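You operate a simulated robot arm through the tools that you are given. There is no shell and no other tool.

The job below is to be done with a simulated robot arm. You get a single attempt, and the scene is never put back.

Task
Run the cure: switch on, open the air cock, press start, and shut down when the done lamp lights.
Fine: air cock shut, isolator off, padlock left on its peg; no pressure is left; the shell ends cured and sound. Where these are worked on the way, their far stop is far enough and under half their travel is too little: air cock.

Only the result counts: the job must be done as asked and must still hold three seconds after the hand-in. Knocking over, shifting, dropping, spilling or breaking anything else fails it.

Robot
A 7-joint arm with a two-finger parallel gripper, fixed in place. Base frame: the origin is on the floor under the middle of its stand, x ahead of it, y to its left, z up. Units: mm, degrees, N and s.
It reaches about 1247 mm from its shoulder. Its first joint turns from -132.0 to 132.0 degrees. Payload 3.91 kg.
The tool frame sits at the grasp point between the pads (the TCP): z along the fingers, y along the line on which they close. The tips reach 30 mm beyond it. Largest opening 110 mm; finger width 20, thickness 10; the body of the gripper, 48 by 112 mm, starts 55 mm behind the TCP.
Orientation is that of the tool frame in the base frame, as a unit quaternion [w, x, y, z]. With the fingers straight down and closing along the base's y, the tool's x points along the base's -x, its y along +y and its z along -z.

Tools
- The arm moves only by the tool move_arm. Its argument "motion" is one flat list of numbers, 7 for each row, row after row: the finger opening in mm, from 0 to 110, then the shift along the tool's x, y, z in mm, then the turn, a rotation vector about the tool's x, y, z in degrees. In form: [gripper, x, y, z, wx, wy, wz, gripper, x, y, z, wx, wy, wz, ...]. A call has 1 to 20 rows; each row is the pose to reach, as a shift and turn from the pose commanded when the call began, along the tool's axes at that moment. A row lasts 0.2 s, in which the tool goes at most 50 mm and 8.6 degrees; a call with a longer step from one row to the next is refused whole, and so is a gripper value outside its range. Where a pose cannot be reached the arm comes as near as it can. A force on the tool above 50 N (or 10 N above the force at the start of the call, whichever is more), or a blocked arm, ends the call early, and 0.2 s more pass. The fingers move at their own pace (about 108 mm/s each) and stop on an object; they squeeze with about 43 N. The grip force told is the motor's: it shows also when the fingers shut on nothing. Time passes only in rows, and 0.2 s behind the last, so rows that repeat a pose let the fingers close. The reply holds the time, the measured pose of the TCP, the force on the tool along the base axes, the opening and the grip force, in the units named above and with some noise, with the torque about the TCP (base axes, N m) and any sound that the robot's microphone picked up, and new pictures: "views" is both (left out), scene, wrist or none.
- Cameras (640 x 400 px; columns grow to the right, rows downward): "scene" is fixed at [405.7, 489.9, 1751.9]; the picture's right is [0.94, 0.35, 0.00], its down [0.31, -0.83, -0.46] and it looks along [-0.16, 0.43, -0.89] (base axes); focal length 228 px, centre (320, 200). "wrist" rides on the gripper at [72, 17, -103] in the tool frame; the picture's right is [-0.23, 0.97, 0.00], its down [-0.76, -0.18, -0.62] and it looks along [-0.61, -0.14, 0.78] (tool axes); focal length 222 px, centre (320, 200).
- probe_pixels(camera, pixels): for up to 12 pixels [column, row] of the newest picture of that camera ("zoom" is the newest enlarged one), the place [x, y, z] in the base frame of the surface seen there, good to about 2 mm, but the place of the scene camera against the robot may be out by one fixed shift of up to 18 mm in any direction. It takes no simulated time.
- zoom(camera, box): a new picture of the part [left, top, right, bottom] of that camera's present view, enlarged. It takes no simulated time.
- hand_in(): hands the job in; it is judged then, once.

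Leave the gripper open and the arm clear of the work at the hand-in unless told otherwise.

The tools are called after ">>>" as a command line: name --argument value ..., lists and objects as JSON in quotes. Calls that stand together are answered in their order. move_arm: Moves the arm, as the interface text tells. Its arguments: {"type":"object","properties":{"motion":{"type":"array"},"views":{"type":"string","enum":["both","scene","wrist","none"]}},"required":["motion"]} The other tools are called the same way: probe_pixels (camera, pixels) gives the place of the surface under pixels of a picture; zoom (camera, box) takes an enlarged picture of a part of a camera's view; hand_in () hands the job in.

At the start:

```text
time_s: 0.0
ee_pos: [127.5, 505.0, 1436.3]
tcp_rot: [0.0, 0.0, 1.0, 0.0]
ft_force: [-0.2, -0.1, -1.3]
ft_torque: [0.0, -0.02, -0.04]
grip_width: 109.9
gripper_force: 0.1
```

scene: 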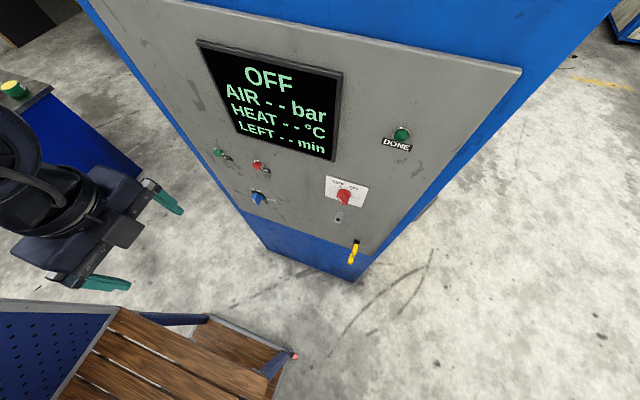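
wrist: 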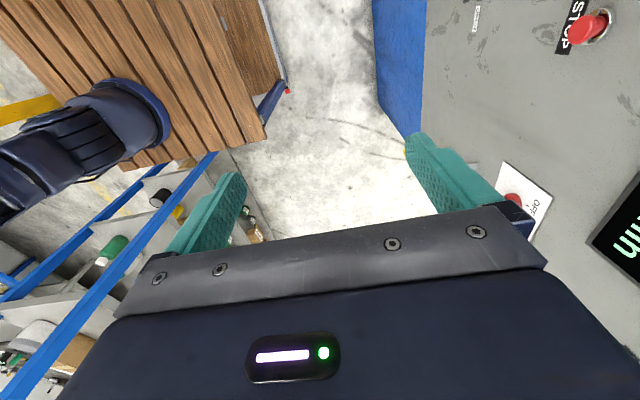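

I see a grey panel with a display (OFF), green and red buttons, a blue knob, a red OFF/ON rotary switch, a green DONE lamp and a yellow item low down at about (354,250). I'll zoom in on these to make out what each one is.

>>> zoom --camera "scene" --box '[200, 130, 300, 220]'

>>> zoom --camera "scene" --box '[300, 160, 400, 280]'

>>> zoom --camera "wrist" --box '[380, 0, 640, 260]'

```text
4.44 times, centred on (250, 175) of scene
```

zoom: 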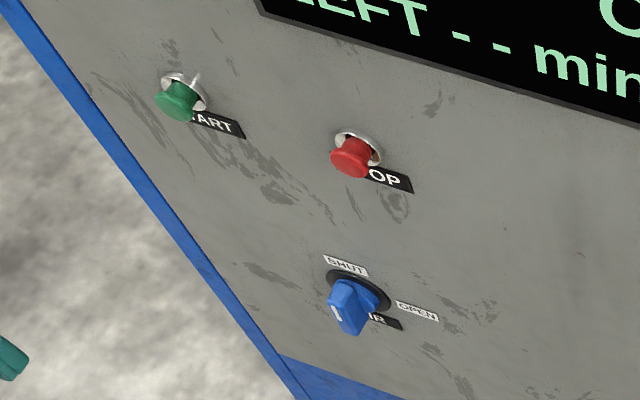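

```text
3.33 times, centred on (350, 220) of scene
```

zoom: 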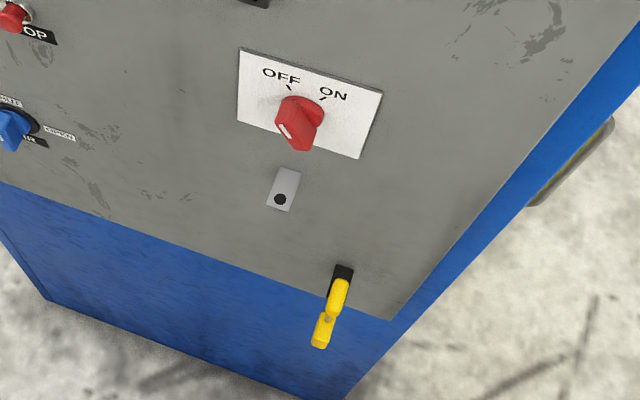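

```text
1.54 times, centred on (510, 130) of wrist
```

zoom: 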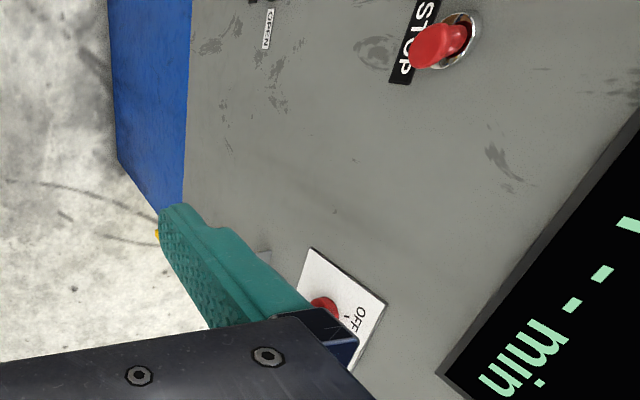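

The controls are START (green), STOP (red), an AIR cock (blue, SHUT/OPEN), an isolator (red, OFF/ON), and a yellow padlock on a peg. Next I'll probe points on the panel and the controls to work out the panel plane.

>>> probe_pixels --camera "scene" --pixels '[[217, 153], [257, 165], [258, 198], [344, 196], [402, 134], [354, 250], [300, 180], [200, 120], [380, 100], [300, 225], [450, 90], [180, 60]]'

>>> zoom --camera "scene" --box '[235, 180, 280, 215]'

```text
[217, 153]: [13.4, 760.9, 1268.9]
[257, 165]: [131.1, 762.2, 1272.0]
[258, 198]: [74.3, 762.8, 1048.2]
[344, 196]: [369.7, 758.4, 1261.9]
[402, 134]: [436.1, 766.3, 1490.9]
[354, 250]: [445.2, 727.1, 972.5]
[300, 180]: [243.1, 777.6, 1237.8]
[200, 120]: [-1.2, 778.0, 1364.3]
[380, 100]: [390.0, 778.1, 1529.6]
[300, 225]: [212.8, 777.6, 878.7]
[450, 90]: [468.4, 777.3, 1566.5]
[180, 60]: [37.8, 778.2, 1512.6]
```

```text
11.43 times, centred on (258, 198) of scene
```

zoom: 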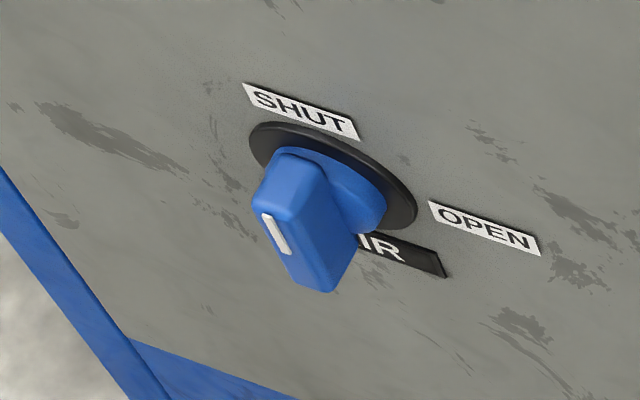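

The panel lies at about y=778 and faces -y. I'll probe the details of the air cock in this zoom, then some of the same features through the wrist camera to find the scene camera's offset.

>>> probe_pixels --camera "zoom" --pixels '[[290, 170], [273, 235], [305, 265], [320, 280], [345, 255], [300, 105], [485, 228], [390, 255], [365, 195], [405, 200], [265, 140], [300, 130]]'

>>> probe_pixels --camera "wrist" --pixels '[[586, 28], [609, 30], [476, 18], [450, 100], [515, 200], [545, 170], [500, 165], [412, 90], [600, 120]]'

>>> zoom --camera "scene" --box '[322, 170, 372, 226]'

```text
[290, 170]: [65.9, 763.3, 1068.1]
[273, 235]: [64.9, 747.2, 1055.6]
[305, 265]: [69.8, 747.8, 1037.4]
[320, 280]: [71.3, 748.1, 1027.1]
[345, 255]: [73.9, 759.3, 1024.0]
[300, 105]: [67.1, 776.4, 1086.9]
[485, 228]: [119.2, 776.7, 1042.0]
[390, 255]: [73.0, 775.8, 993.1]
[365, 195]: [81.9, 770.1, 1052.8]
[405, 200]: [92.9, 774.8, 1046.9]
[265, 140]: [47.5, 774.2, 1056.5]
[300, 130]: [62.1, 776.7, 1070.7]
```

```text
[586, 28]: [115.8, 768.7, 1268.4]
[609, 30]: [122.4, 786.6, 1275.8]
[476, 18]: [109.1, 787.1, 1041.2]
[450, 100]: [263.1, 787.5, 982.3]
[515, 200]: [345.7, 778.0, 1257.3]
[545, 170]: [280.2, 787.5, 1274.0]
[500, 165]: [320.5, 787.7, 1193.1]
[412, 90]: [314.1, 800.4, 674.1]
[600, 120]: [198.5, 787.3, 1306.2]
```

```text
7.14 times, centred on (347, 198) of scene
```

zoom: 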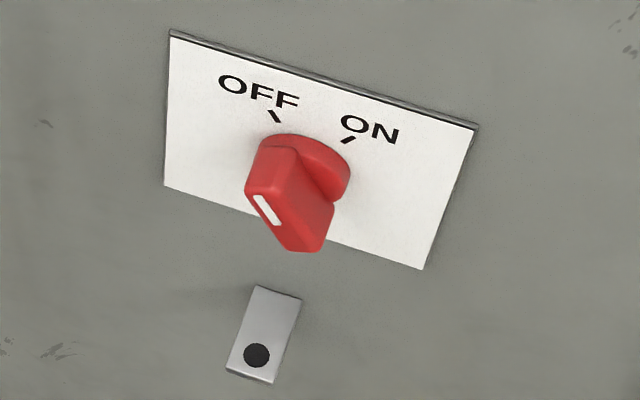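

The wrist camera puts the panel at y≈787.5, against 777.7 from the scene camera, so the scene is offset by about (-10, +10, ~0). Next I'll probe the isolator knob, its marks and the display plate.

>>> probe_pixels --camera "zoom" --pixels '[[277, 117], [348, 140], [265, 205], [300, 235], [270, 165], [310, 250], [318, 165], [345, 180], [257, 355], [170, 32], [476, 128], [423, 268]]'

>>> zoom --camera "scene" --box '[330, 225, 380, 275]'

>>> zoom --camera "wrist" --box '[440, 0, 640, 125]'

```text
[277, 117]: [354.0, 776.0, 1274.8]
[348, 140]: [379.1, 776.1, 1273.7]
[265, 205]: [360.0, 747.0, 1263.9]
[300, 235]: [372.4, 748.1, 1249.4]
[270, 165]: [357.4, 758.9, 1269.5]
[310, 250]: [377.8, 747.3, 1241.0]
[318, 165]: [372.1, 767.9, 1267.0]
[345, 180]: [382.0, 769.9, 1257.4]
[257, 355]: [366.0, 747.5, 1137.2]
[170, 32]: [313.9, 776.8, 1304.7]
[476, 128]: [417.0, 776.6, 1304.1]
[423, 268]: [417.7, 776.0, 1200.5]
```

```text
8.00 times, centred on (355, 250) of scene
```

zoom: 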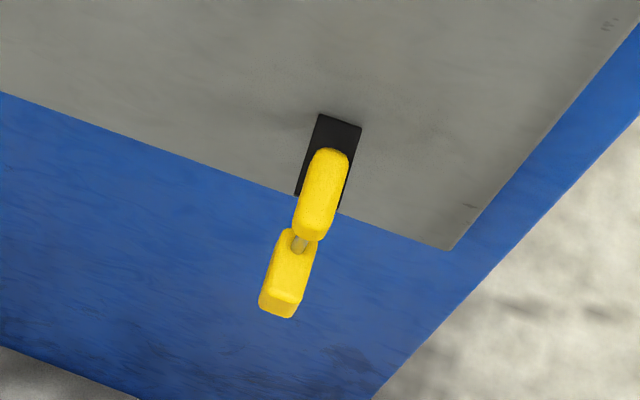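

```text
3.20 times, centred on (540, 62) of wrist
```

zoom: 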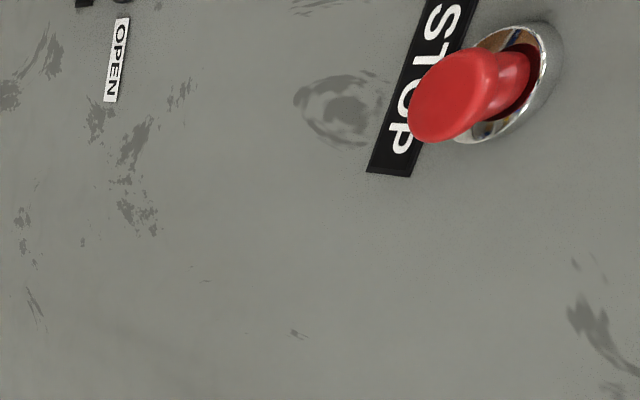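

Now the nearby objects, so I can keep clear of them: the wooden slatted rack, the bench on the left, the padlock and the red-tipped item. I'll also probe the STOP button from the wrist zoom.

>>> probe_pixels --camera "scene" --pixels '[[12, 88], [60, 120], [140, 340], [200, 350], [295, 356], [275, 365], [320, 295], [240, 330], [110, 310], [60, 170], [30, 160], [350, 262]]'

>>> probe_pixels --camera "wrist" --pixels '[[100, 40], [200, 60], [255, 120], [286, 90], [160, 200], [110, 250], [30, 340], [80, 130], [130, 110], [250, 40], [60, 300], [230, 90]]'

>>> probe_pixels --camera "zoom" --pixels '[[450, 95], [440, 80], [545, 60], [510, 130], [117, 60], [130, 25], [100, 100], [420, 90]]'

```text
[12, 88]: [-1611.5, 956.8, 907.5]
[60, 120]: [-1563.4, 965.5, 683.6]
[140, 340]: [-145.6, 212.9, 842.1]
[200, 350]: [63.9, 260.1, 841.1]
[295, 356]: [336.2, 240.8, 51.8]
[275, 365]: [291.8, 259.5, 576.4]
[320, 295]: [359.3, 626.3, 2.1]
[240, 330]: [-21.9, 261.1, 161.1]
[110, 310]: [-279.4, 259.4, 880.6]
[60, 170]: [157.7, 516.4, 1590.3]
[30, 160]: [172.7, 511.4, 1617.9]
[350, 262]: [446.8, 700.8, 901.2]
```

```text
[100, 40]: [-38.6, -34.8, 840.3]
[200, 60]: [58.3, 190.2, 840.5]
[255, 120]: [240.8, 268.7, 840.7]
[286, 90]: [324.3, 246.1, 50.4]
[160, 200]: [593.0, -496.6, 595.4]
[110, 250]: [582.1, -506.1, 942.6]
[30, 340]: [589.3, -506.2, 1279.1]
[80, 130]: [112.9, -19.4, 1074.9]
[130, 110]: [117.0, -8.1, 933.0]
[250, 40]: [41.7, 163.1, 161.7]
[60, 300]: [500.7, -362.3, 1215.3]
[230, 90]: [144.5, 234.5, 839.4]
```

```text
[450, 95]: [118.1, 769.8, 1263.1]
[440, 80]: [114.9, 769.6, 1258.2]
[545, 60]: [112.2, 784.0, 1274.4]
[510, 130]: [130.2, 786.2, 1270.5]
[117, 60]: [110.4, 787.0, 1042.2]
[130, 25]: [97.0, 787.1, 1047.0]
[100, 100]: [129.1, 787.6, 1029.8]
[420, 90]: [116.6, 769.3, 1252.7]
```

The arm stands on a bench top at z≈840, and nothing blocks the way to the panel. I'll turn the tool to face +y with the camera on top, and move the TCP to about (355, 580, 1300) in front of the isolator for a close look.

>>> move_arm --motion '[110, -16.29, 5.36, 9.71, -4.948, 4.948, 4.948, 110, -32.57, 10.71, 19.43, -9.897, 9.897, 9.897, 110, -48.86, 16.07, 29.14, -14.846, 14.846, 14.846, 110, -65.14, 21.43, 38.86, -19.794, 19.794, 19.794, 110, -81.43, 26.79, 48.57, -24.743, 24.743, 24.743, 110, -97.71, 32.14, 58.29, -29.692, 29.692, 29.692, 110, -114.0, 37.5, 68.0, -34.641, 34.641, 34.641, 110, -130.29, 42.86, 77.71, -39.589, 39.589, 39.589, 110, -146.57, 48.21, 87.43, -44.538, 44.538, 44.538, 110, -162.86, 53.57, 97.14, -49.487, 49.487, 49.487, 110, -179.14, 58.93, 106.86, -54.435, 54.435, 54.435, 110, -195.43, 64.29, 116.57, -59.384, 59.384, 59.384, 110, -211.71, 69.64, 126.29, -64.333, 64.333, 64.333, 110, -228, 75, 136, -69.28, 69.28, 69.28, 110, -228, 75, 136, -69.28, 69.28, 69.28]'

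```text
time_s: 3.2
ee_pos: [358.5, 580.9, 1300.2]
tcp_rot: [-0.499, 0.501, 0.5, 0.5]
ft_force: [0.0, -0.5, 0.0]
ft_torque: [-0.01, 0.01, 0.0]
grip_width: 109.9
gripper_force: 0.1
```

scene: 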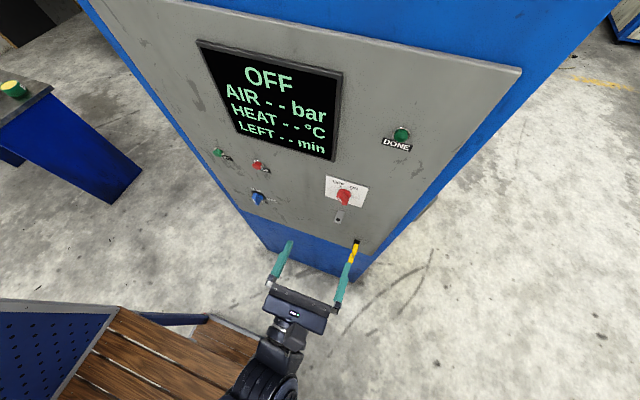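
wrist: 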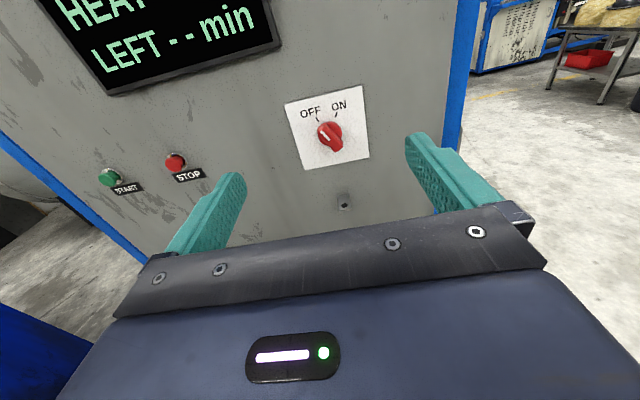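

The tool now faces the panel. I'll zoom the wrist view on the isolator around (330,135), and on the hasp below it.

>>> zoom --camera "wrist" --box '[270, 80, 390, 220]'

>>> probe_pixels --camera "wrist" --pixels '[[287, 104], [362, 86], [368, 157], [304, 170], [110, 178], [175, 161], [345, 201], [100, 90]]'

```text
2.86 times, centred on (330, 150) of wrist
```

zoom: 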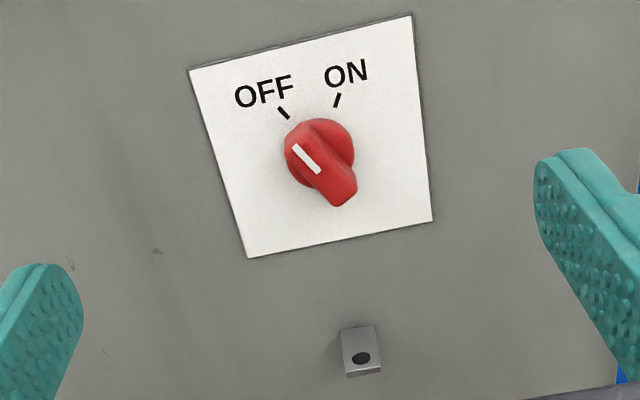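

```text
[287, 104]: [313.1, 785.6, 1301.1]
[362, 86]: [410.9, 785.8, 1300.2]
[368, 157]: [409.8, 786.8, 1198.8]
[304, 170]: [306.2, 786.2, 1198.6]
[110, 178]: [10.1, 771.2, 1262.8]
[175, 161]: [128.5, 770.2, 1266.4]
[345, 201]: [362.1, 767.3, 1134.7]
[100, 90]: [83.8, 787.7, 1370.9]
```

Now I'll probe the knob in the zoom to find its axis, bar direction and front face.

>>> probe_pixels --camera "zoom" --pixels '[[284, 112], [337, 100], [298, 148], [317, 170], [308, 160], [340, 190], [300, 130], [325, 160], [310, 180], [190, 70], [411, 15], [431, 221]]'

>>> zoom --camera "wrist" --box '[305, 110, 355, 160]'

```text
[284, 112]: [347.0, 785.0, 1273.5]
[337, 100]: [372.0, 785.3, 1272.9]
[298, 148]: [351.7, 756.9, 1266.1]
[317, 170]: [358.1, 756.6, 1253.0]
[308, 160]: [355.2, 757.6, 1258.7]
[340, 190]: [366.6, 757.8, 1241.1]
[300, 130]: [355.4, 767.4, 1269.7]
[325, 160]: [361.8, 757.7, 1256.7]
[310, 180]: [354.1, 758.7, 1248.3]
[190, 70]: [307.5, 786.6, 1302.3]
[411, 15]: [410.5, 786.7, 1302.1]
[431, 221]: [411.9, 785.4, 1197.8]
```

```text
8.00 times, centred on (330, 135) of wrist
```

zoom: 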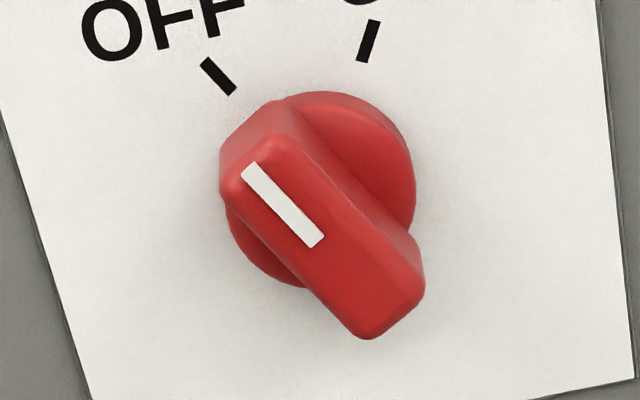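

I'll probe the corners of the knob's front face in the 8x zoom.

>>> probe_pixels --camera "zoom" --pixels '[[232, 190], [245, 155], [275, 150], [250, 170], [315, 240], [370, 330], [415, 285], [400, 245], [340, 200], [300, 255], [290, 270], [355, 190]]'

>>> move_arm --motion '[110, 0, 0, 0, 0, 0, 0]' --views "none"

```text
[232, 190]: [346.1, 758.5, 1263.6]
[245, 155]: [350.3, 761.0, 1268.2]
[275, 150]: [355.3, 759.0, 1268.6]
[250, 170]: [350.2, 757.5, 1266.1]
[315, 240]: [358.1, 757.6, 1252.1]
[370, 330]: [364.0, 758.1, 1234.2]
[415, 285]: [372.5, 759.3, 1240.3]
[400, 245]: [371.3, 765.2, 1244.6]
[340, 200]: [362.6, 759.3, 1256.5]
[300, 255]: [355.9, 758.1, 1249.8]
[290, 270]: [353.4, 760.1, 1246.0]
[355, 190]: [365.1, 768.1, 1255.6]
```

```text
time_s: 3.6
ee_pos: [358.7, 578.7, 1301.0]
tcp_rot: [-0.5, 0.5, 0.499, 0.5]
ft_force: [0.4, 0.1, -0.2]
ft_torque: [0.03, -0.03, 0.01]
grip_width: 110.1
gripper_force: 0.1
```

The isolator axis is at about (359.4, 1251), with the bar face at y≈757.5 and tilted about 30° to the left (OFF). I'll roll the tool -30°, centre it on the axis and come up to TCP y≈680, with the gripper narrowed to 60.

>>> move_arm --motion '[60, -12.4, 0.2, 25, 0, 0, -7.5, 60, -24.8, 0.4, 50, 0, 0, -15, 60, -37.2, 0.6, 75, 0, 0, -22.5, 60, -49.6, 0.8, 100, 0, 0, -30, 60, -49.6, 0.8, 100, 0, 0, -30]'

```text
time_s: 4.8
ee_pos: [356.7, 678.6, 1251.4]
tcp_rot: [-0.353, 0.353, 0.613, 0.613]
ft_force: [0.4, 0.0, -0.1]
ft_torque: [0.0, 0.0, 0.0]
grip_width: 59.9
gripper_force: 0.1
```

scene: 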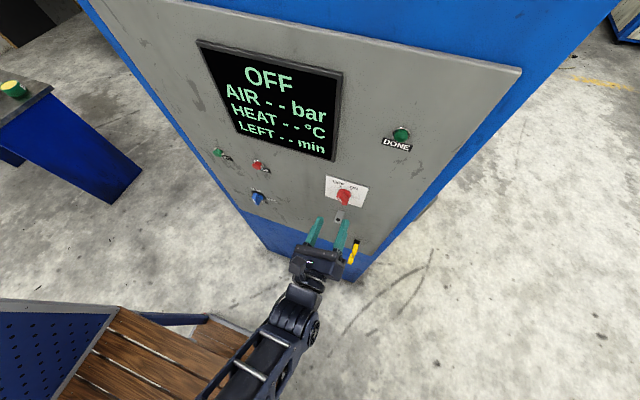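
wrist: 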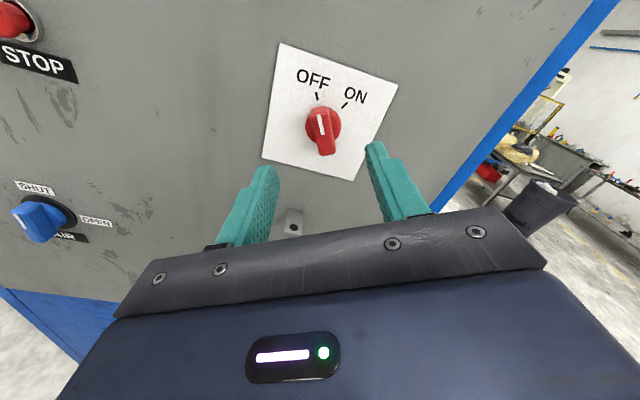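

The knob sits between the fingers at about (322,130). I'll probe the knob and both finger tips in this view to check the centring.

>>> zoom --camera "wrist" --box '[240, 80, 420, 200]'

>>> probe_pixels --camera "wrist" --pixels '[[320, 117], [323, 131], [327, 150], [283, 44], [396, 86], [352, 180], [264, 156], [264, 172], [378, 147], [384, 165], [276, 185], [293, 225]]'

```text
3.33 times, centred on (330, 140) of wrist
```

zoom: 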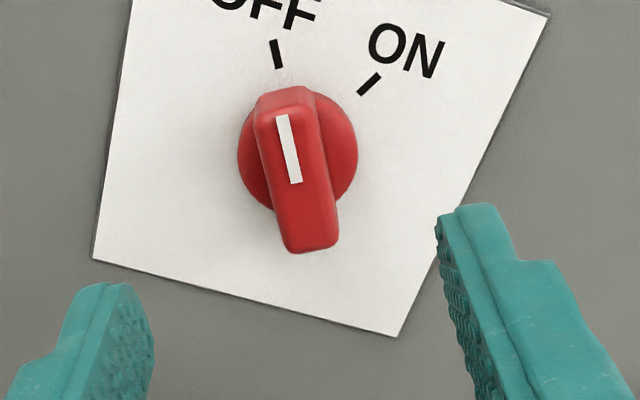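

```text
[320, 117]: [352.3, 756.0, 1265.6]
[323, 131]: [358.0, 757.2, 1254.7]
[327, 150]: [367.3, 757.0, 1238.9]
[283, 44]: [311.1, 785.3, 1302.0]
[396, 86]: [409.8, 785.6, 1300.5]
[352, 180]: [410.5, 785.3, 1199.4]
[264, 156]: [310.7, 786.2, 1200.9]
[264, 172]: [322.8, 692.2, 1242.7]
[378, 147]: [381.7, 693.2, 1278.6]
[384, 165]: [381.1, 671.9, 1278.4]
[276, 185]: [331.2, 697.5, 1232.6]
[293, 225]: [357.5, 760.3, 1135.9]
```

I'll probe the inner pad faces in the zoom for a more exact centring.

>>> probe_pixels --camera "zoom" --pixels '[[130, 320], [135, 350], [120, 370], [450, 270], [460, 310], [470, 350], [445, 235], [115, 300], [262, 115], [308, 100], [285, 245], [337, 240]]'

>>> move_arm --motion '[60, 0, 0, 0, 0, 0, 0]' --views "none"

```text
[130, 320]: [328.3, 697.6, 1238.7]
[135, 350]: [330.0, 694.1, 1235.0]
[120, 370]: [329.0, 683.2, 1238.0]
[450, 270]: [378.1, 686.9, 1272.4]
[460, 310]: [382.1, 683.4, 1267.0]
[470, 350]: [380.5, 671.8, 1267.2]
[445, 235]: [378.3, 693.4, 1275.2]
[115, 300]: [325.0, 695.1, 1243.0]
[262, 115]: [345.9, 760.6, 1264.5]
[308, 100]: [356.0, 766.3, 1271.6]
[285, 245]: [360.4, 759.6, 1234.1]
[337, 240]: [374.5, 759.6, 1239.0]
```

```text
time_s: 5.2
ee_pos: [356.5, 678.4, 1250.5]
tcp_rot: [-0.353, 0.354, 0.612, 0.613]
ft_force: [-0.1, -0.5, -0.4]
ft_torque: [-0.01, -0.01, 0.0]
grip_width: 60.1
gripper_force: 0.1
```

The TCP is about 3.5 mm left of the knob axis along the closing line. I'll correct that (tool y +2.9, x -1.7), move forward 58.5 mm so the tips straddle the bar, and then close on it.

>>> move_arm --motion '[60, -1.7, 2.9, 20, 0, 0, 0, 60, -1.7, 2.9, 40, 0, 0, 0, 60, -1.7, 2.9, 50, 0, 0, 0, 60, -1.7, 2.9, 58, 0, 0, 0, 60, -1.7, 2.9, 58, 0, 0, 0]'

```text
time_s: 6.4
ee_pos: [360.1, 737.0, 1251.7]
tcp_rot: [-0.353, 0.354, 0.612, 0.612]
ft_force: [-0.2, -0.2, 0.3]
ft_torque: [-0.04, -0.01, 0.0]
grip_width: 59.9
gripper_force: 0.1
```

scene: 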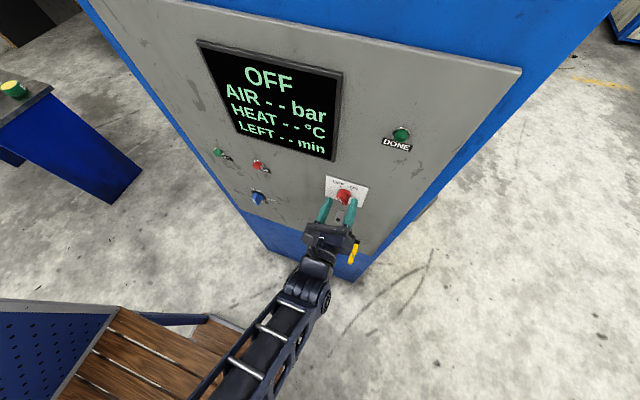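
wrist: 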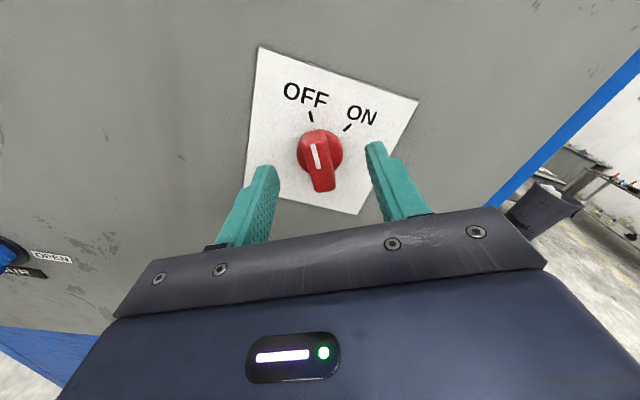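

The tips straddle the bar, with the tip axis projecting to about (320,163), right on the knob. Next I close the fingers.

>>> move_arm --motion '[20, 0, 0, 0, 0, 0, 0, 10, 0, 0, 0, 0, 0, 0, 0, 0, 0, 0, 0, 0, 0, 0, 0, 0, 0, 0, 0, 0]'

>>> zoom --camera "wrist" --box '[240, 100, 420, 220]'

```text
time_s: 7.4
ee_pos: [360.0, 736.3, 1250.0]
tcp_rot: [-0.354, 0.353, 0.613, 0.612]
ft_force: [-3.4, 0.2, -2.8]
ft_torque: [0.16, -0.01, 0.22]
grip_width: 15.7
gripper_force: 44.5
```

scene: 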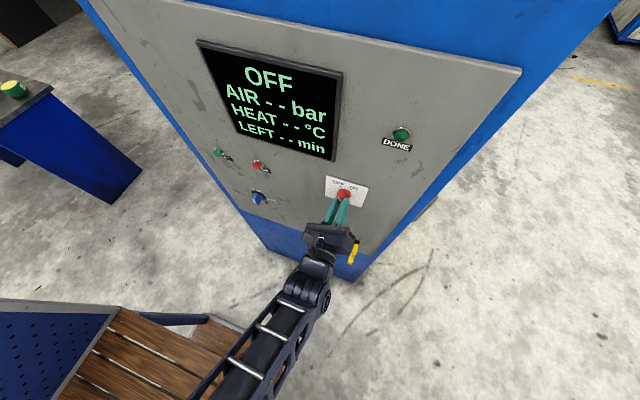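
wrist: 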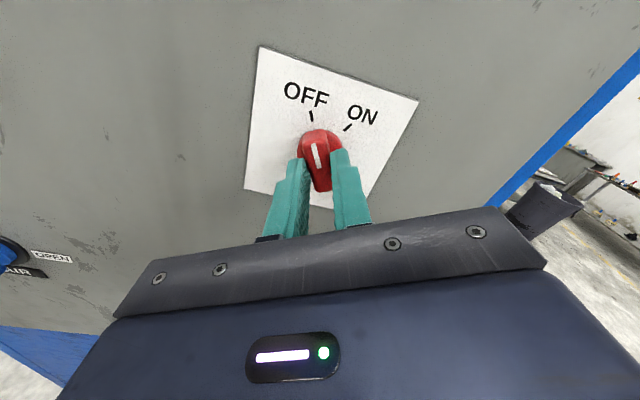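

```text
3.33 times, centred on (330, 160) of wrist
```

zoom: 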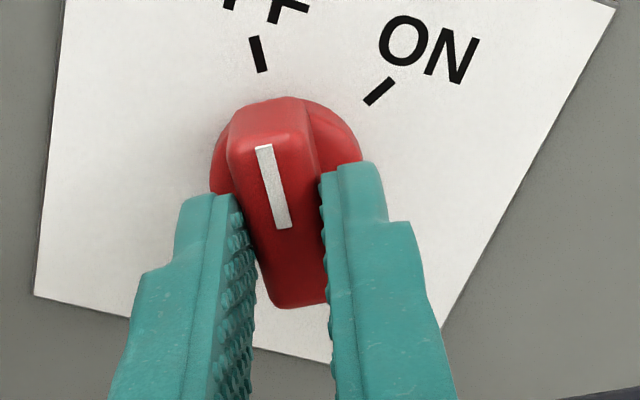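

The bar is firmly gripped (width 15.7, force 44.5). I'll turn it +60° clockwise to ON in steps of 6°.

>>> move_arm --motion '[0, 0, 0, 0, 0, 0, 6, 0, 0, 0, 0, 0, 0, 12, 0, 0, 0, 0, 0, 0, 18, 0, 0, 0, 0, 0, 0, 24, 0, 0, 0, 0, 0, 0, 30, 0, 0, 0, 0, 0, 0, 36, 0, 0, 0, 0, 0, 0, 42, 0, 0, 0, 0, 0, 0, 48, 0, 0, 0, 0, 0, 0, 54, 0, 0, 0, 0, 0, 0, 60, 0, 0, 0, 0, 0, 0, 60]'

```text
time_s: 9.8
ee_pos: [361.1, 735.8, 1250.6]
tcp_rot: [0.614, -0.611, -0.354, -0.353]
ft_force: [-5.3, -3.3, 8.3]
ft_torque: [0.01, -0.12, 0.2]
grip_width: 15.9
gripper_force: 44.9
```

scene: 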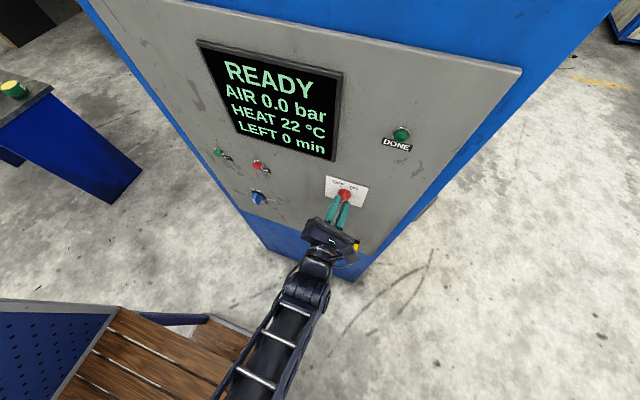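
wrist: 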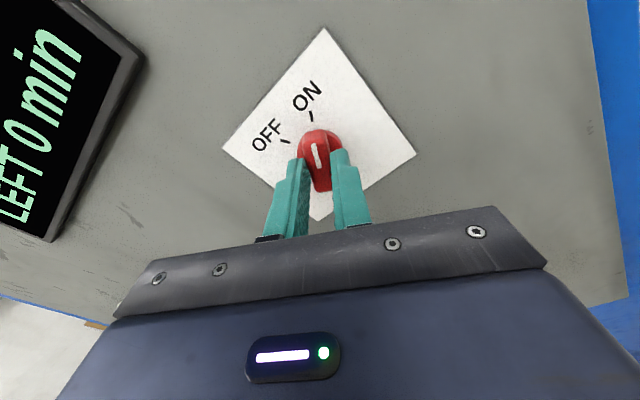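

The display reads READY, so the isolator is on. I'll open the fingers, back straight out 80 mm, and roll back to upright (-30°).

>>> move_arm --motion '[60, 0, 0, 0, 0, 0, 0, 60, 0, 0, 0, 0, 0, 0, 60, 0, 0, -20, 0, 0, 0, 60, 0, 0, -50, 0, 0, 0, 60, 0, 0, -80, 0, 0, -7.5, 60, 0, 0, -95, 0, 0, -15, 60, 0, 0, -95, 0, 0, -22.5, 60, 0, 0, -95, 0, 0, -30, 60, 0, 0, -95, 0, 0, -30]'

```text
time_s: 11.8
ee_pos: [360.0, 641.6, 1251.7]
tcp_rot: [-0.499, 0.5, 0.5, 0.501]
ft_force: [-0.2, 0.1, -0.4]
ft_torque: [0.02, -0.01, 0.02]
grip_width: 59.9
gripper_force: 0.1
```

scene: 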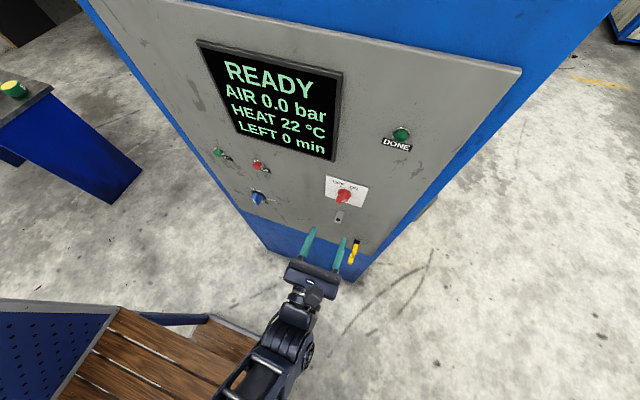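
wrist: 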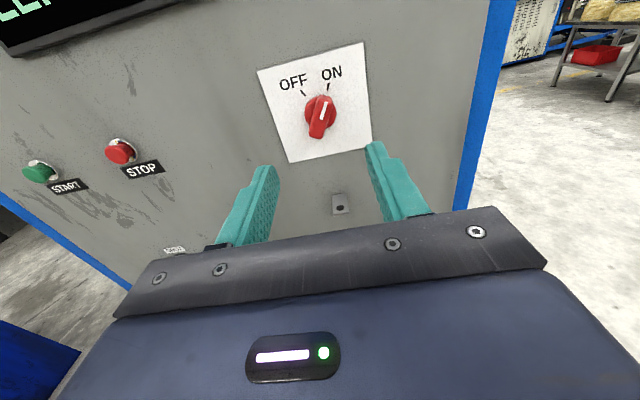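

The pointer rests on ON and the knob is free. I'll move sideways to just above the air cock, to about TCP (62, 641, 1075).

>>> move_arm --motion '[60, -17.6, -29.8, 0, 0, 0, 0, 60, -35.2, -59.6, 0, 0, 0, 0, 60, -52.8, -89.4, 0, 0, 0, 0, 60, -70.4, -119.2, 0, 0, 0, 0, 60, -88, -149, 0, 0, 0, 0, 60, -105.6, -178.8, 0, 0, 0, 0, 60, -123.2, -208.6, 0, 0, 0, 0, 60, -140.8, -238.4, 0, 0, 0, 0, 60, -158.4, -268.2, 0, 0, 0, 0, 60, -176, -298, 0, 0, 0, 0, 60, -176, -298, 0, 0, 0, 0]'

>>> zoom --camera "wrist" --box '[240, 60, 400, 200]'

```text
time_s: 14.2
ee_pos: [157.4, 651.6, 1117.3]
tcp_rot: [-0.51, 0.488, 0.54, 0.458]
ft_force: [0.4, -0.3, 0.1]
ft_torque: [0.0, 0.04, -0.03]
grip_width: 60.1
gripper_force: 0.1
out of reach, approached as far as the arm can: row 5, 6, 7, 8, 9, 10, 11
```

scene: 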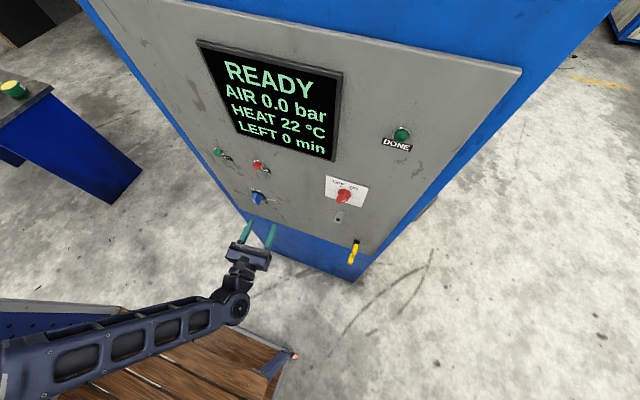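
wrist: 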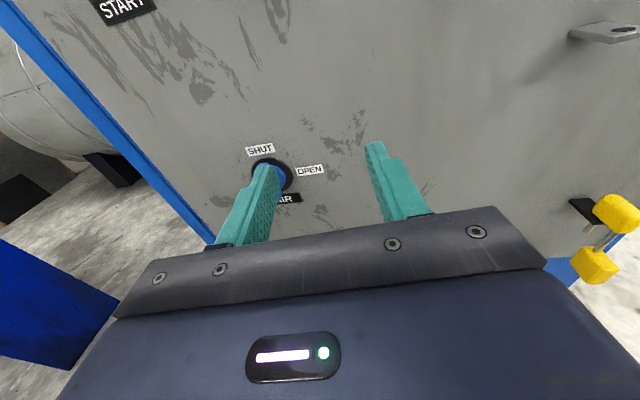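

```text
2.86 times, centred on (320, 130) of wrist
```

zoom: 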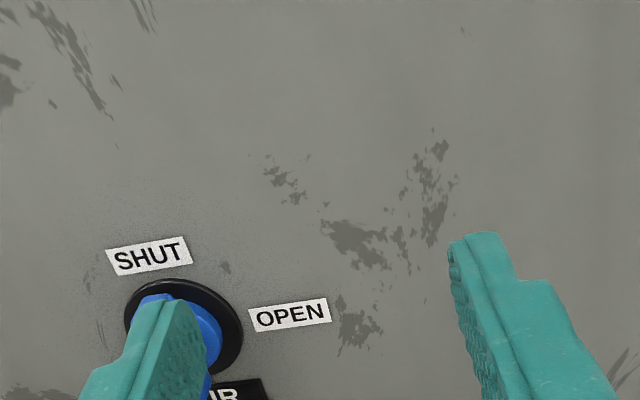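

The arm says that pose is out of reach; it stopped at (157, 652, 1117), slightly yawed. I'll probe the arm's links in the scene picture to understand its configuration.

>>> probe_pixels --camera "scene" --pixels '[[235, 307], [220, 297], [150, 330], [80, 360], [20, 360], [0, 375], [240, 275], [248, 255], [237, 290]]'

>>> zoom --camera "scene" --box '[0, 210, 320, 400]'

```text
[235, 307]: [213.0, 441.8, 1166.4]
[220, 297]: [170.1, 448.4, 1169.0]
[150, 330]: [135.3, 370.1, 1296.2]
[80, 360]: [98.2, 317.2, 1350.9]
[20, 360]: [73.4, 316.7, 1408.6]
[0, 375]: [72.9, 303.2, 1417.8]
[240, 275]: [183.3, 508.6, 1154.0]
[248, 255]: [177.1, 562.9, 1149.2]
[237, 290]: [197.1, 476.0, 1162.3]
```

```text
2.00 times, centred on (160, 305) of scene
```

zoom: 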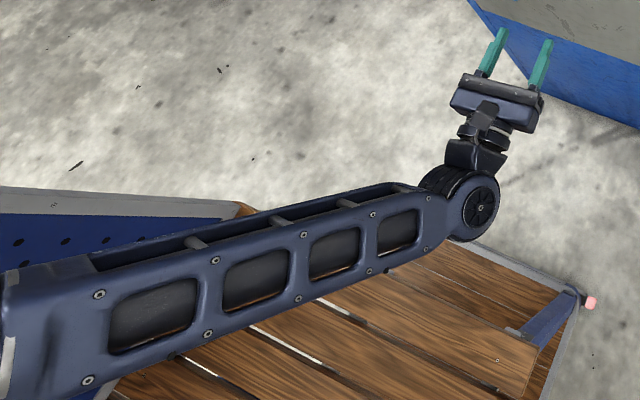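

The forearm comes down steeply from a high elbow and the wrist is bent hard. I'll send a zero move to learn whether the commanded reference is now the reached pose or the unreachable target.

>>> move_arm --motion '[60, 0, 0, 0, 0, 0, 0]' --views "none"

```text
time_s: 14.6
ee_pos: [157.4, 651.5, 1117.7]
tcp_rot: [-0.51, 0.488, 0.54, 0.458]
ft_force: [0.3, -0.5, 0.6]
ft_torque: [0.0, -0.02, -0.01]
grip_width: 59.9
gripper_force: 0.0
```

The reference is now the reached pose. The limit looks like elbow folding, because the wrist would be too close to the shoulder. Closer to the panel the wrist is farther out, so I'll go forward to y≈705, square the tool up, and only then go left.

>>> move_arm --motion '[60, 1.1, 1.9, 18, 0, 0, 0, 60, 2.1, 3.7, 35.4, -3, 1.7, 0, 60, 3.2, 5.6, 53.1, -5.96, 3.4, 0, 60, 3.2, 5.6, 53.1, -5.96, 3.4, 0]'

```text
time_s: 15.6
ee_pos: [185.3, 699.9, 1145.9]
tcp_rot: [-0.504, 0.495, 0.523, 0.476]
ft_force: [-0.6, -0.8, -0.3]
ft_torque: [0.01, -0.01, -0.02]
grip_width: 60.0
gripper_force: 0.0
out of reach, approached as far as the arm can: row 2, 3, 4
```

scene: 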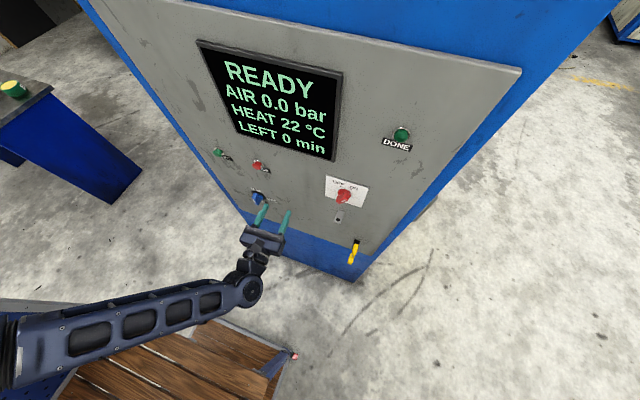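
wrist: 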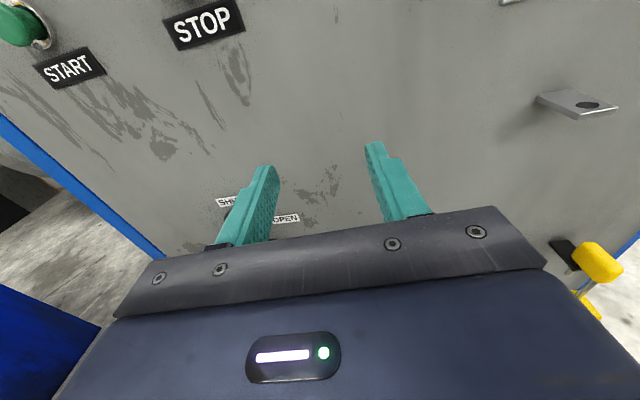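

The residual error (pushed right and up, yawed left) suggests the tool-roll joint is at its limit. I'll test that by rolling +30° here while squaring up, without shifting.

>>> move_arm --motion '[60, 0, 0, 0, 0, 0, 7.5, 60, 0, 0, 0, -0.86, 0.96, 15, 60, 0, 0, 0, -1.72, 1.93, 22.5, 60, 0, 0, 0, -2.58, 2.89, 30, 60, 0, 0, 0, -2.58, 2.89, 30]' --views "scene"

```text
time_s: 16.8
ee_pos: [208.1, 697.5, 1159.1]
tcp_rot: [-0.611, 0.613, 0.365, 0.341]
ft_force: [1.2, 0.0, -0.1]
ft_torque: [-0.03, 0.01, -0.02]
grip_width: 59.9
gripper_force: 0.0
out of reach, approached as far as the arm can: row 2, 3, 4, 5
```

scene: 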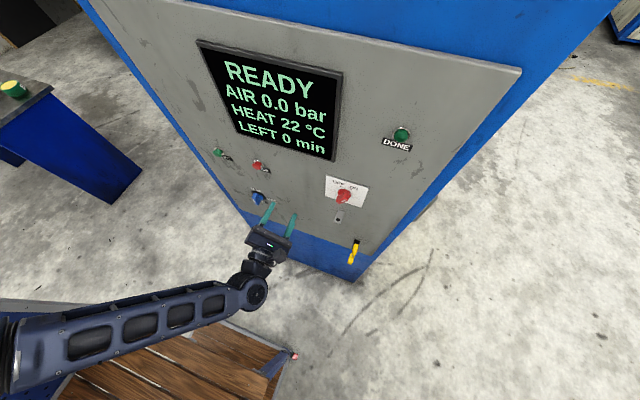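

Roll isn't the limiting factor. I'll probe the arm links again in the current view to map the elbow and wrist positions.

>>> probe_pixels --camera "scene" --pixels '[[5, 335], [5, 380], [15, 355], [40, 345], [90, 335], [150, 315], [215, 290], [255, 292], [245, 285], [258, 262], [265, 240], [205, 305]]'

>>> zoom --camera "scene" --box '[0, 200, 320, 400]'

```text
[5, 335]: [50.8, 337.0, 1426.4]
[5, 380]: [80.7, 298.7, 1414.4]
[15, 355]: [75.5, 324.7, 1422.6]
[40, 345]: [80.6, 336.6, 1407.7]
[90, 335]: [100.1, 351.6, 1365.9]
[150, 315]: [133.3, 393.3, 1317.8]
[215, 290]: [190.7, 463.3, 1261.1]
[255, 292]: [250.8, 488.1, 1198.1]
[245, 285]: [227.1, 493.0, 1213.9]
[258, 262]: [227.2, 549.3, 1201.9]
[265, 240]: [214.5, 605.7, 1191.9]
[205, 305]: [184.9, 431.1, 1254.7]
```

```text
2.00 times, centred on (160, 300) of scene
```

zoom: 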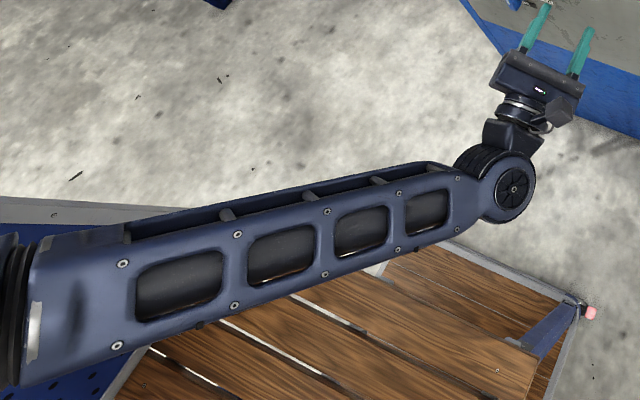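

I think the forearm-roll joint flipped when I first turned and rolled the tool, and it now sits at its limit. I'll undo that path: back away to about (358, 580, 1300) with zero roll, go back to the start pose, and then turn the tool up in-plane.

>>> move_arm --motion '[60, 15, 5, -30, 0, 0, 0, 60, 45, 14, -55, 0, 0, -5, 60, 80, 24, -75, 0, 0, -10, 60, 115, 34, -90, 0, 0, -15, 60, 145, 44, -105, 0, 0, -20, 60, 175, 53, -116, 0, 0, -25, 60, 197, 59.4, -124, 0, 0, -30, 60, 197, 59.4, -124, 0, 0, -30]' --views "scene"

```text
time_s: 18.6
ee_pos: [356.5, 574.4, 1297.3]
tcp_rot: [-0.5, 0.499, 0.501, 0.499]
ft_force: [-0.1, 0.5, 0.9]
ft_torque: [0.01, 0.02, -0.02]
grip_width: 59.8
gripper_force: 0.0
```

scene: 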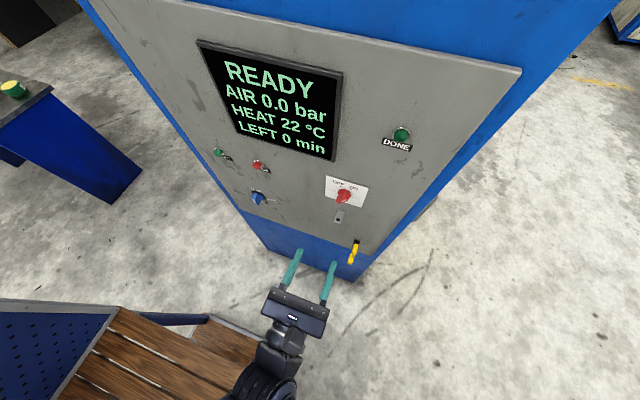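

I'm back at the earlier intermediate pose and square. Now I reverse the first motion to the tool-down start pose.

>>> move_arm --motion '[60, 9.71, -16.5, -5.0, 4.948, -4.948, -4.948, 60, 19.43, -33, -10, 9.897, -9.897, -9.897, 60, 29.14, -49.5, -15, 14.846, -14.846, -14.846, 60, 38.86, -66, -20, 19.794, -19.794, -19.794, 60, 48.57, -82.5, -25, 24.743, -24.743, -24.743, 60, 58.29, -99, -30, 29.692, -29.692, -29.692, 60, 68, -115.5, -35, 34.641, -34.641, -34.641, 60, 77.71, -132, -40, 39.589, -39.589, -39.589, 60, 87.43, -148.5, -45, 44.538, -44.538, -44.538, 60, 97.14, -165, -50, 49.487, -49.487, -49.487, 60, 106.86, -181.5, -55, 54.435, -54.435, -54.435, 60, 116.57, -198, -60, 59.384, -59.384, -59.384, 60, 126.29, -214.5, -65, 64.333, -64.333, -64.333, 60, 136, -230, -70, 69.28, -69.28, -69.28, 60, 136, -230, -70, 69.28, -69.28, -69.28]'

```text
time_s: 21.8
ee_pos: [127.8, 503.8, 1434.4]
tcp_rot: [0.0, -0.001, 1.0, 0.0]
ft_force: [-0.1, -0.8, -0.7]
ft_torque: [-0.05, 0.0, 0.0]
grip_width: 59.9
gripper_force: 0.1
```

scene: 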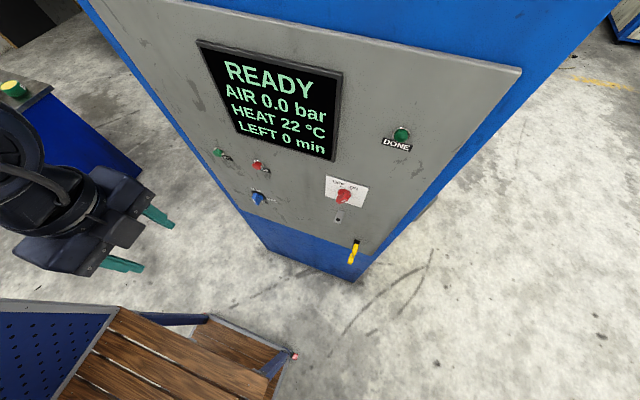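
wrist: 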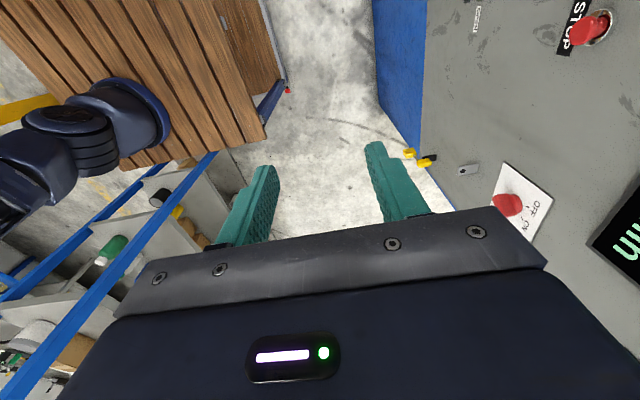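

I'm back at the start pose. The wrist view shows the arm's own base and upper arm at the upper left, so I'll zoom and probe there to learn where the shoulder and elbow are.

>>> zoom --camera "wrist" --box '[0, 60, 200, 260]'

>>> probe_pixels --camera "wrist" --pixels '[[150, 110], [120, 90], [105, 115], [70, 120], [85, 140], [40, 120], [30, 160], [10, 150], [5, 190], [50, 170], [20, 200], [130, 140]]'

>>> probe_pixels --camera "scene" --pixels '[[5, 130], [20, 170], [40, 185], [60, 200], [10, 200], [35, 210], [75, 205], [100, 220], [60, 240], [5, 160], [130, 190], [25, 150]]'

>>> zoom --camera "scene" --box '[0, 90, 200, 290]'

```text
2.00 times, centred on (100, 160) of wrist
```

zoom: 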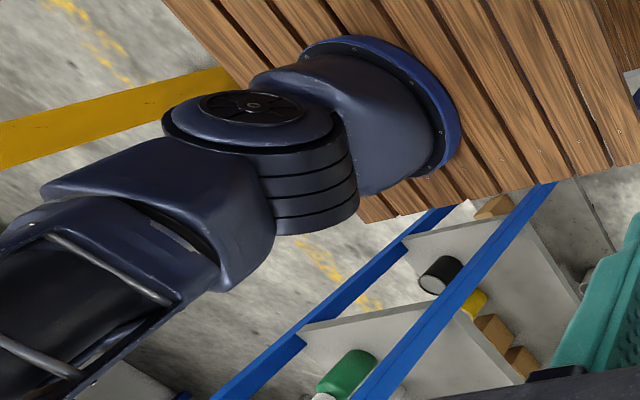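

```text
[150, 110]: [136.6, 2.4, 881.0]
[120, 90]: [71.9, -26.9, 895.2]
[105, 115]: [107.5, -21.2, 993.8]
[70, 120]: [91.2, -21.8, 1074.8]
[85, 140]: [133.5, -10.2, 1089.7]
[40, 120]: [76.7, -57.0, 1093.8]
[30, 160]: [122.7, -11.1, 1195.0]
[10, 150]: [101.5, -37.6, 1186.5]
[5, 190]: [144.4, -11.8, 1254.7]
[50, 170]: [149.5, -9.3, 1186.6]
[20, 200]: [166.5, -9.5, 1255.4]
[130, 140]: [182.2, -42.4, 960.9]
```

```text
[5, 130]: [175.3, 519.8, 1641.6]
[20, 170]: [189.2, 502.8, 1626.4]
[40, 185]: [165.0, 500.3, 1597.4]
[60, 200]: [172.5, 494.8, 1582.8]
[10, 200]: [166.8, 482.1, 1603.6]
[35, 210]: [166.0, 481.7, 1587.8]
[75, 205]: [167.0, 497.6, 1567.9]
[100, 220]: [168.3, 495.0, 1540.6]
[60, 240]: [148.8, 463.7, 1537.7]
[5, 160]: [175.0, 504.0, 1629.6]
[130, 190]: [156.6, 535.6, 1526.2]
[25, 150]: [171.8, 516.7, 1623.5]
```

```text
2.00 times, centred on (100, 190) of scene
```

zoom: 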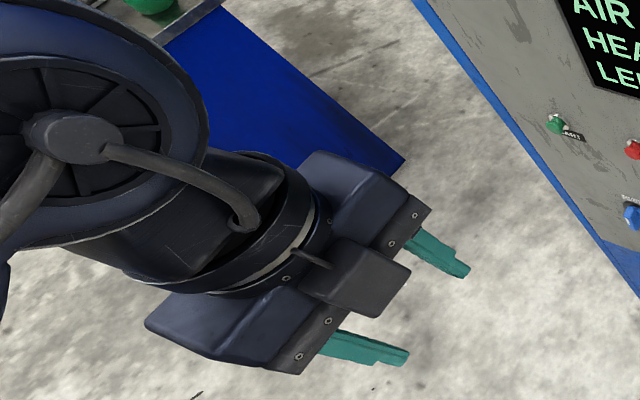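

I'll probe the shoulder dial more closely to get its axis and centre. This costs no simulated time.

>>> zoom --camera "wrist" --box '[40, 80, 120, 150]'

>>> probe_pixels --camera "wrist" --pixels '[[52, 112], [80, 113], [65, 106], [66, 120], [95, 100], [110, 95], [140, 100], [160, 120], [110, 130], [100, 150], [3, 200], [0, 170]]'

```text
5.71 times, centred on (80, 115) of wrist
```

zoom: 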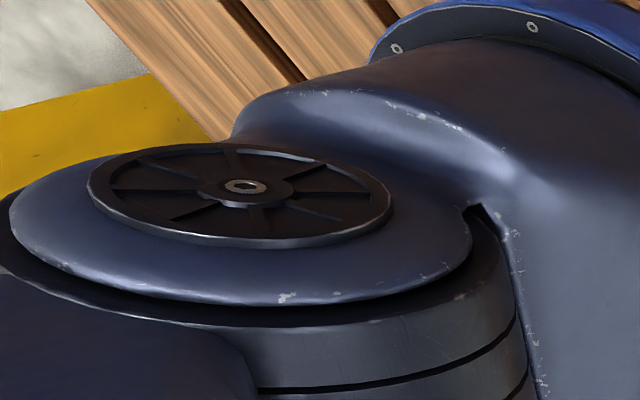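

```text
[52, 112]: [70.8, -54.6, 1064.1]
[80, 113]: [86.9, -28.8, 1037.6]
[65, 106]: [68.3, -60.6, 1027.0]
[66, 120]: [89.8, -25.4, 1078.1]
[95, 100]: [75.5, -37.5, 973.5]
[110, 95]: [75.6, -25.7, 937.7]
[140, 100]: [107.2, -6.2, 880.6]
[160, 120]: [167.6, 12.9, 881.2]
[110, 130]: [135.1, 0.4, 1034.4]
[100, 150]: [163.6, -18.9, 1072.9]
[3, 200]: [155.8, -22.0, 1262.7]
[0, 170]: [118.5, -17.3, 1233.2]
```

The probes put the base axis near (157, -90) with the shoulder at z≈1052. My first path left joint 1 near its 132° limit and the elbow out to the left. This time I'll swing the hand up the other way (mirror path), ending with the tool facing +y and the camera below, at TCP ≈ (62, 650, 1200).

>>> move_arm --motion '[60, 4.71, 10.43, 16.71, -4.948, -4.948, -4.948, 60, 9.43, 20.86, 33.43, -9.897, -9.897, -9.897, 60, 14.14, 31.29, 50.14, -14.846, -14.846, -14.846, 60, 18.86, 41.71, 66.86, -19.794, -19.794, -19.794, 60, 23.57, 52.14, 83.57, -24.743, -24.743, -24.743, 60, 28.29, 62.57, 100.29, -29.692, -29.692, -29.692, 60, 33.0, 73.0, 117.0, -34.641, -34.641, -34.641, 60, 37.71, 83.43, 133.71, -39.589, -39.589, -39.589, 60, 42.43, 93.86, 150.43, -44.538, -44.538, -44.538, 60, 47.14, 104.29, 167.14, -49.487, -49.487, -49.487, 60, 51.86, 114.71, 183.86, -54.435, -54.435, -54.435, 60, 56.57, 125.14, 200.57, -59.384, -59.384, -59.384, 60, 61.29, 135.57, 217.29, -64.333, -64.333, -64.333, 60, 66, 146, 234, -69.28, -69.28, -69.28, 60, 66, 146, 234, -69.28, -69.28, -69.28]'

```text
time_s: 25.0
ee_pos: [58.9, 651.6, 1200.5]
tcp_rot: [-0.499, 0.501, -0.499, -0.501]
ft_force: [0.9, 0.5, 0.3]
ft_torque: [-0.02, 0.02, -0.02]
grip_width: 60.1
gripper_force: 0.0
```

scene: 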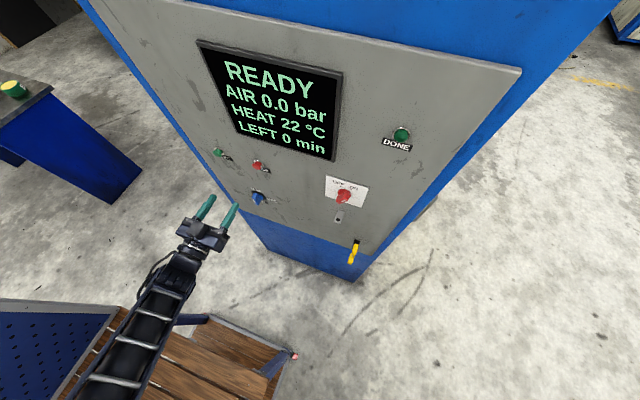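
wrist: 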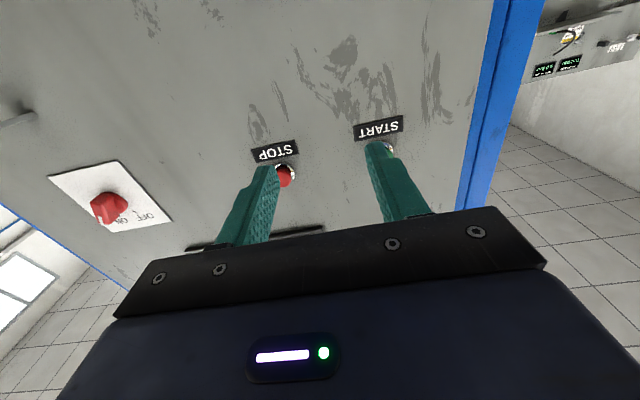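

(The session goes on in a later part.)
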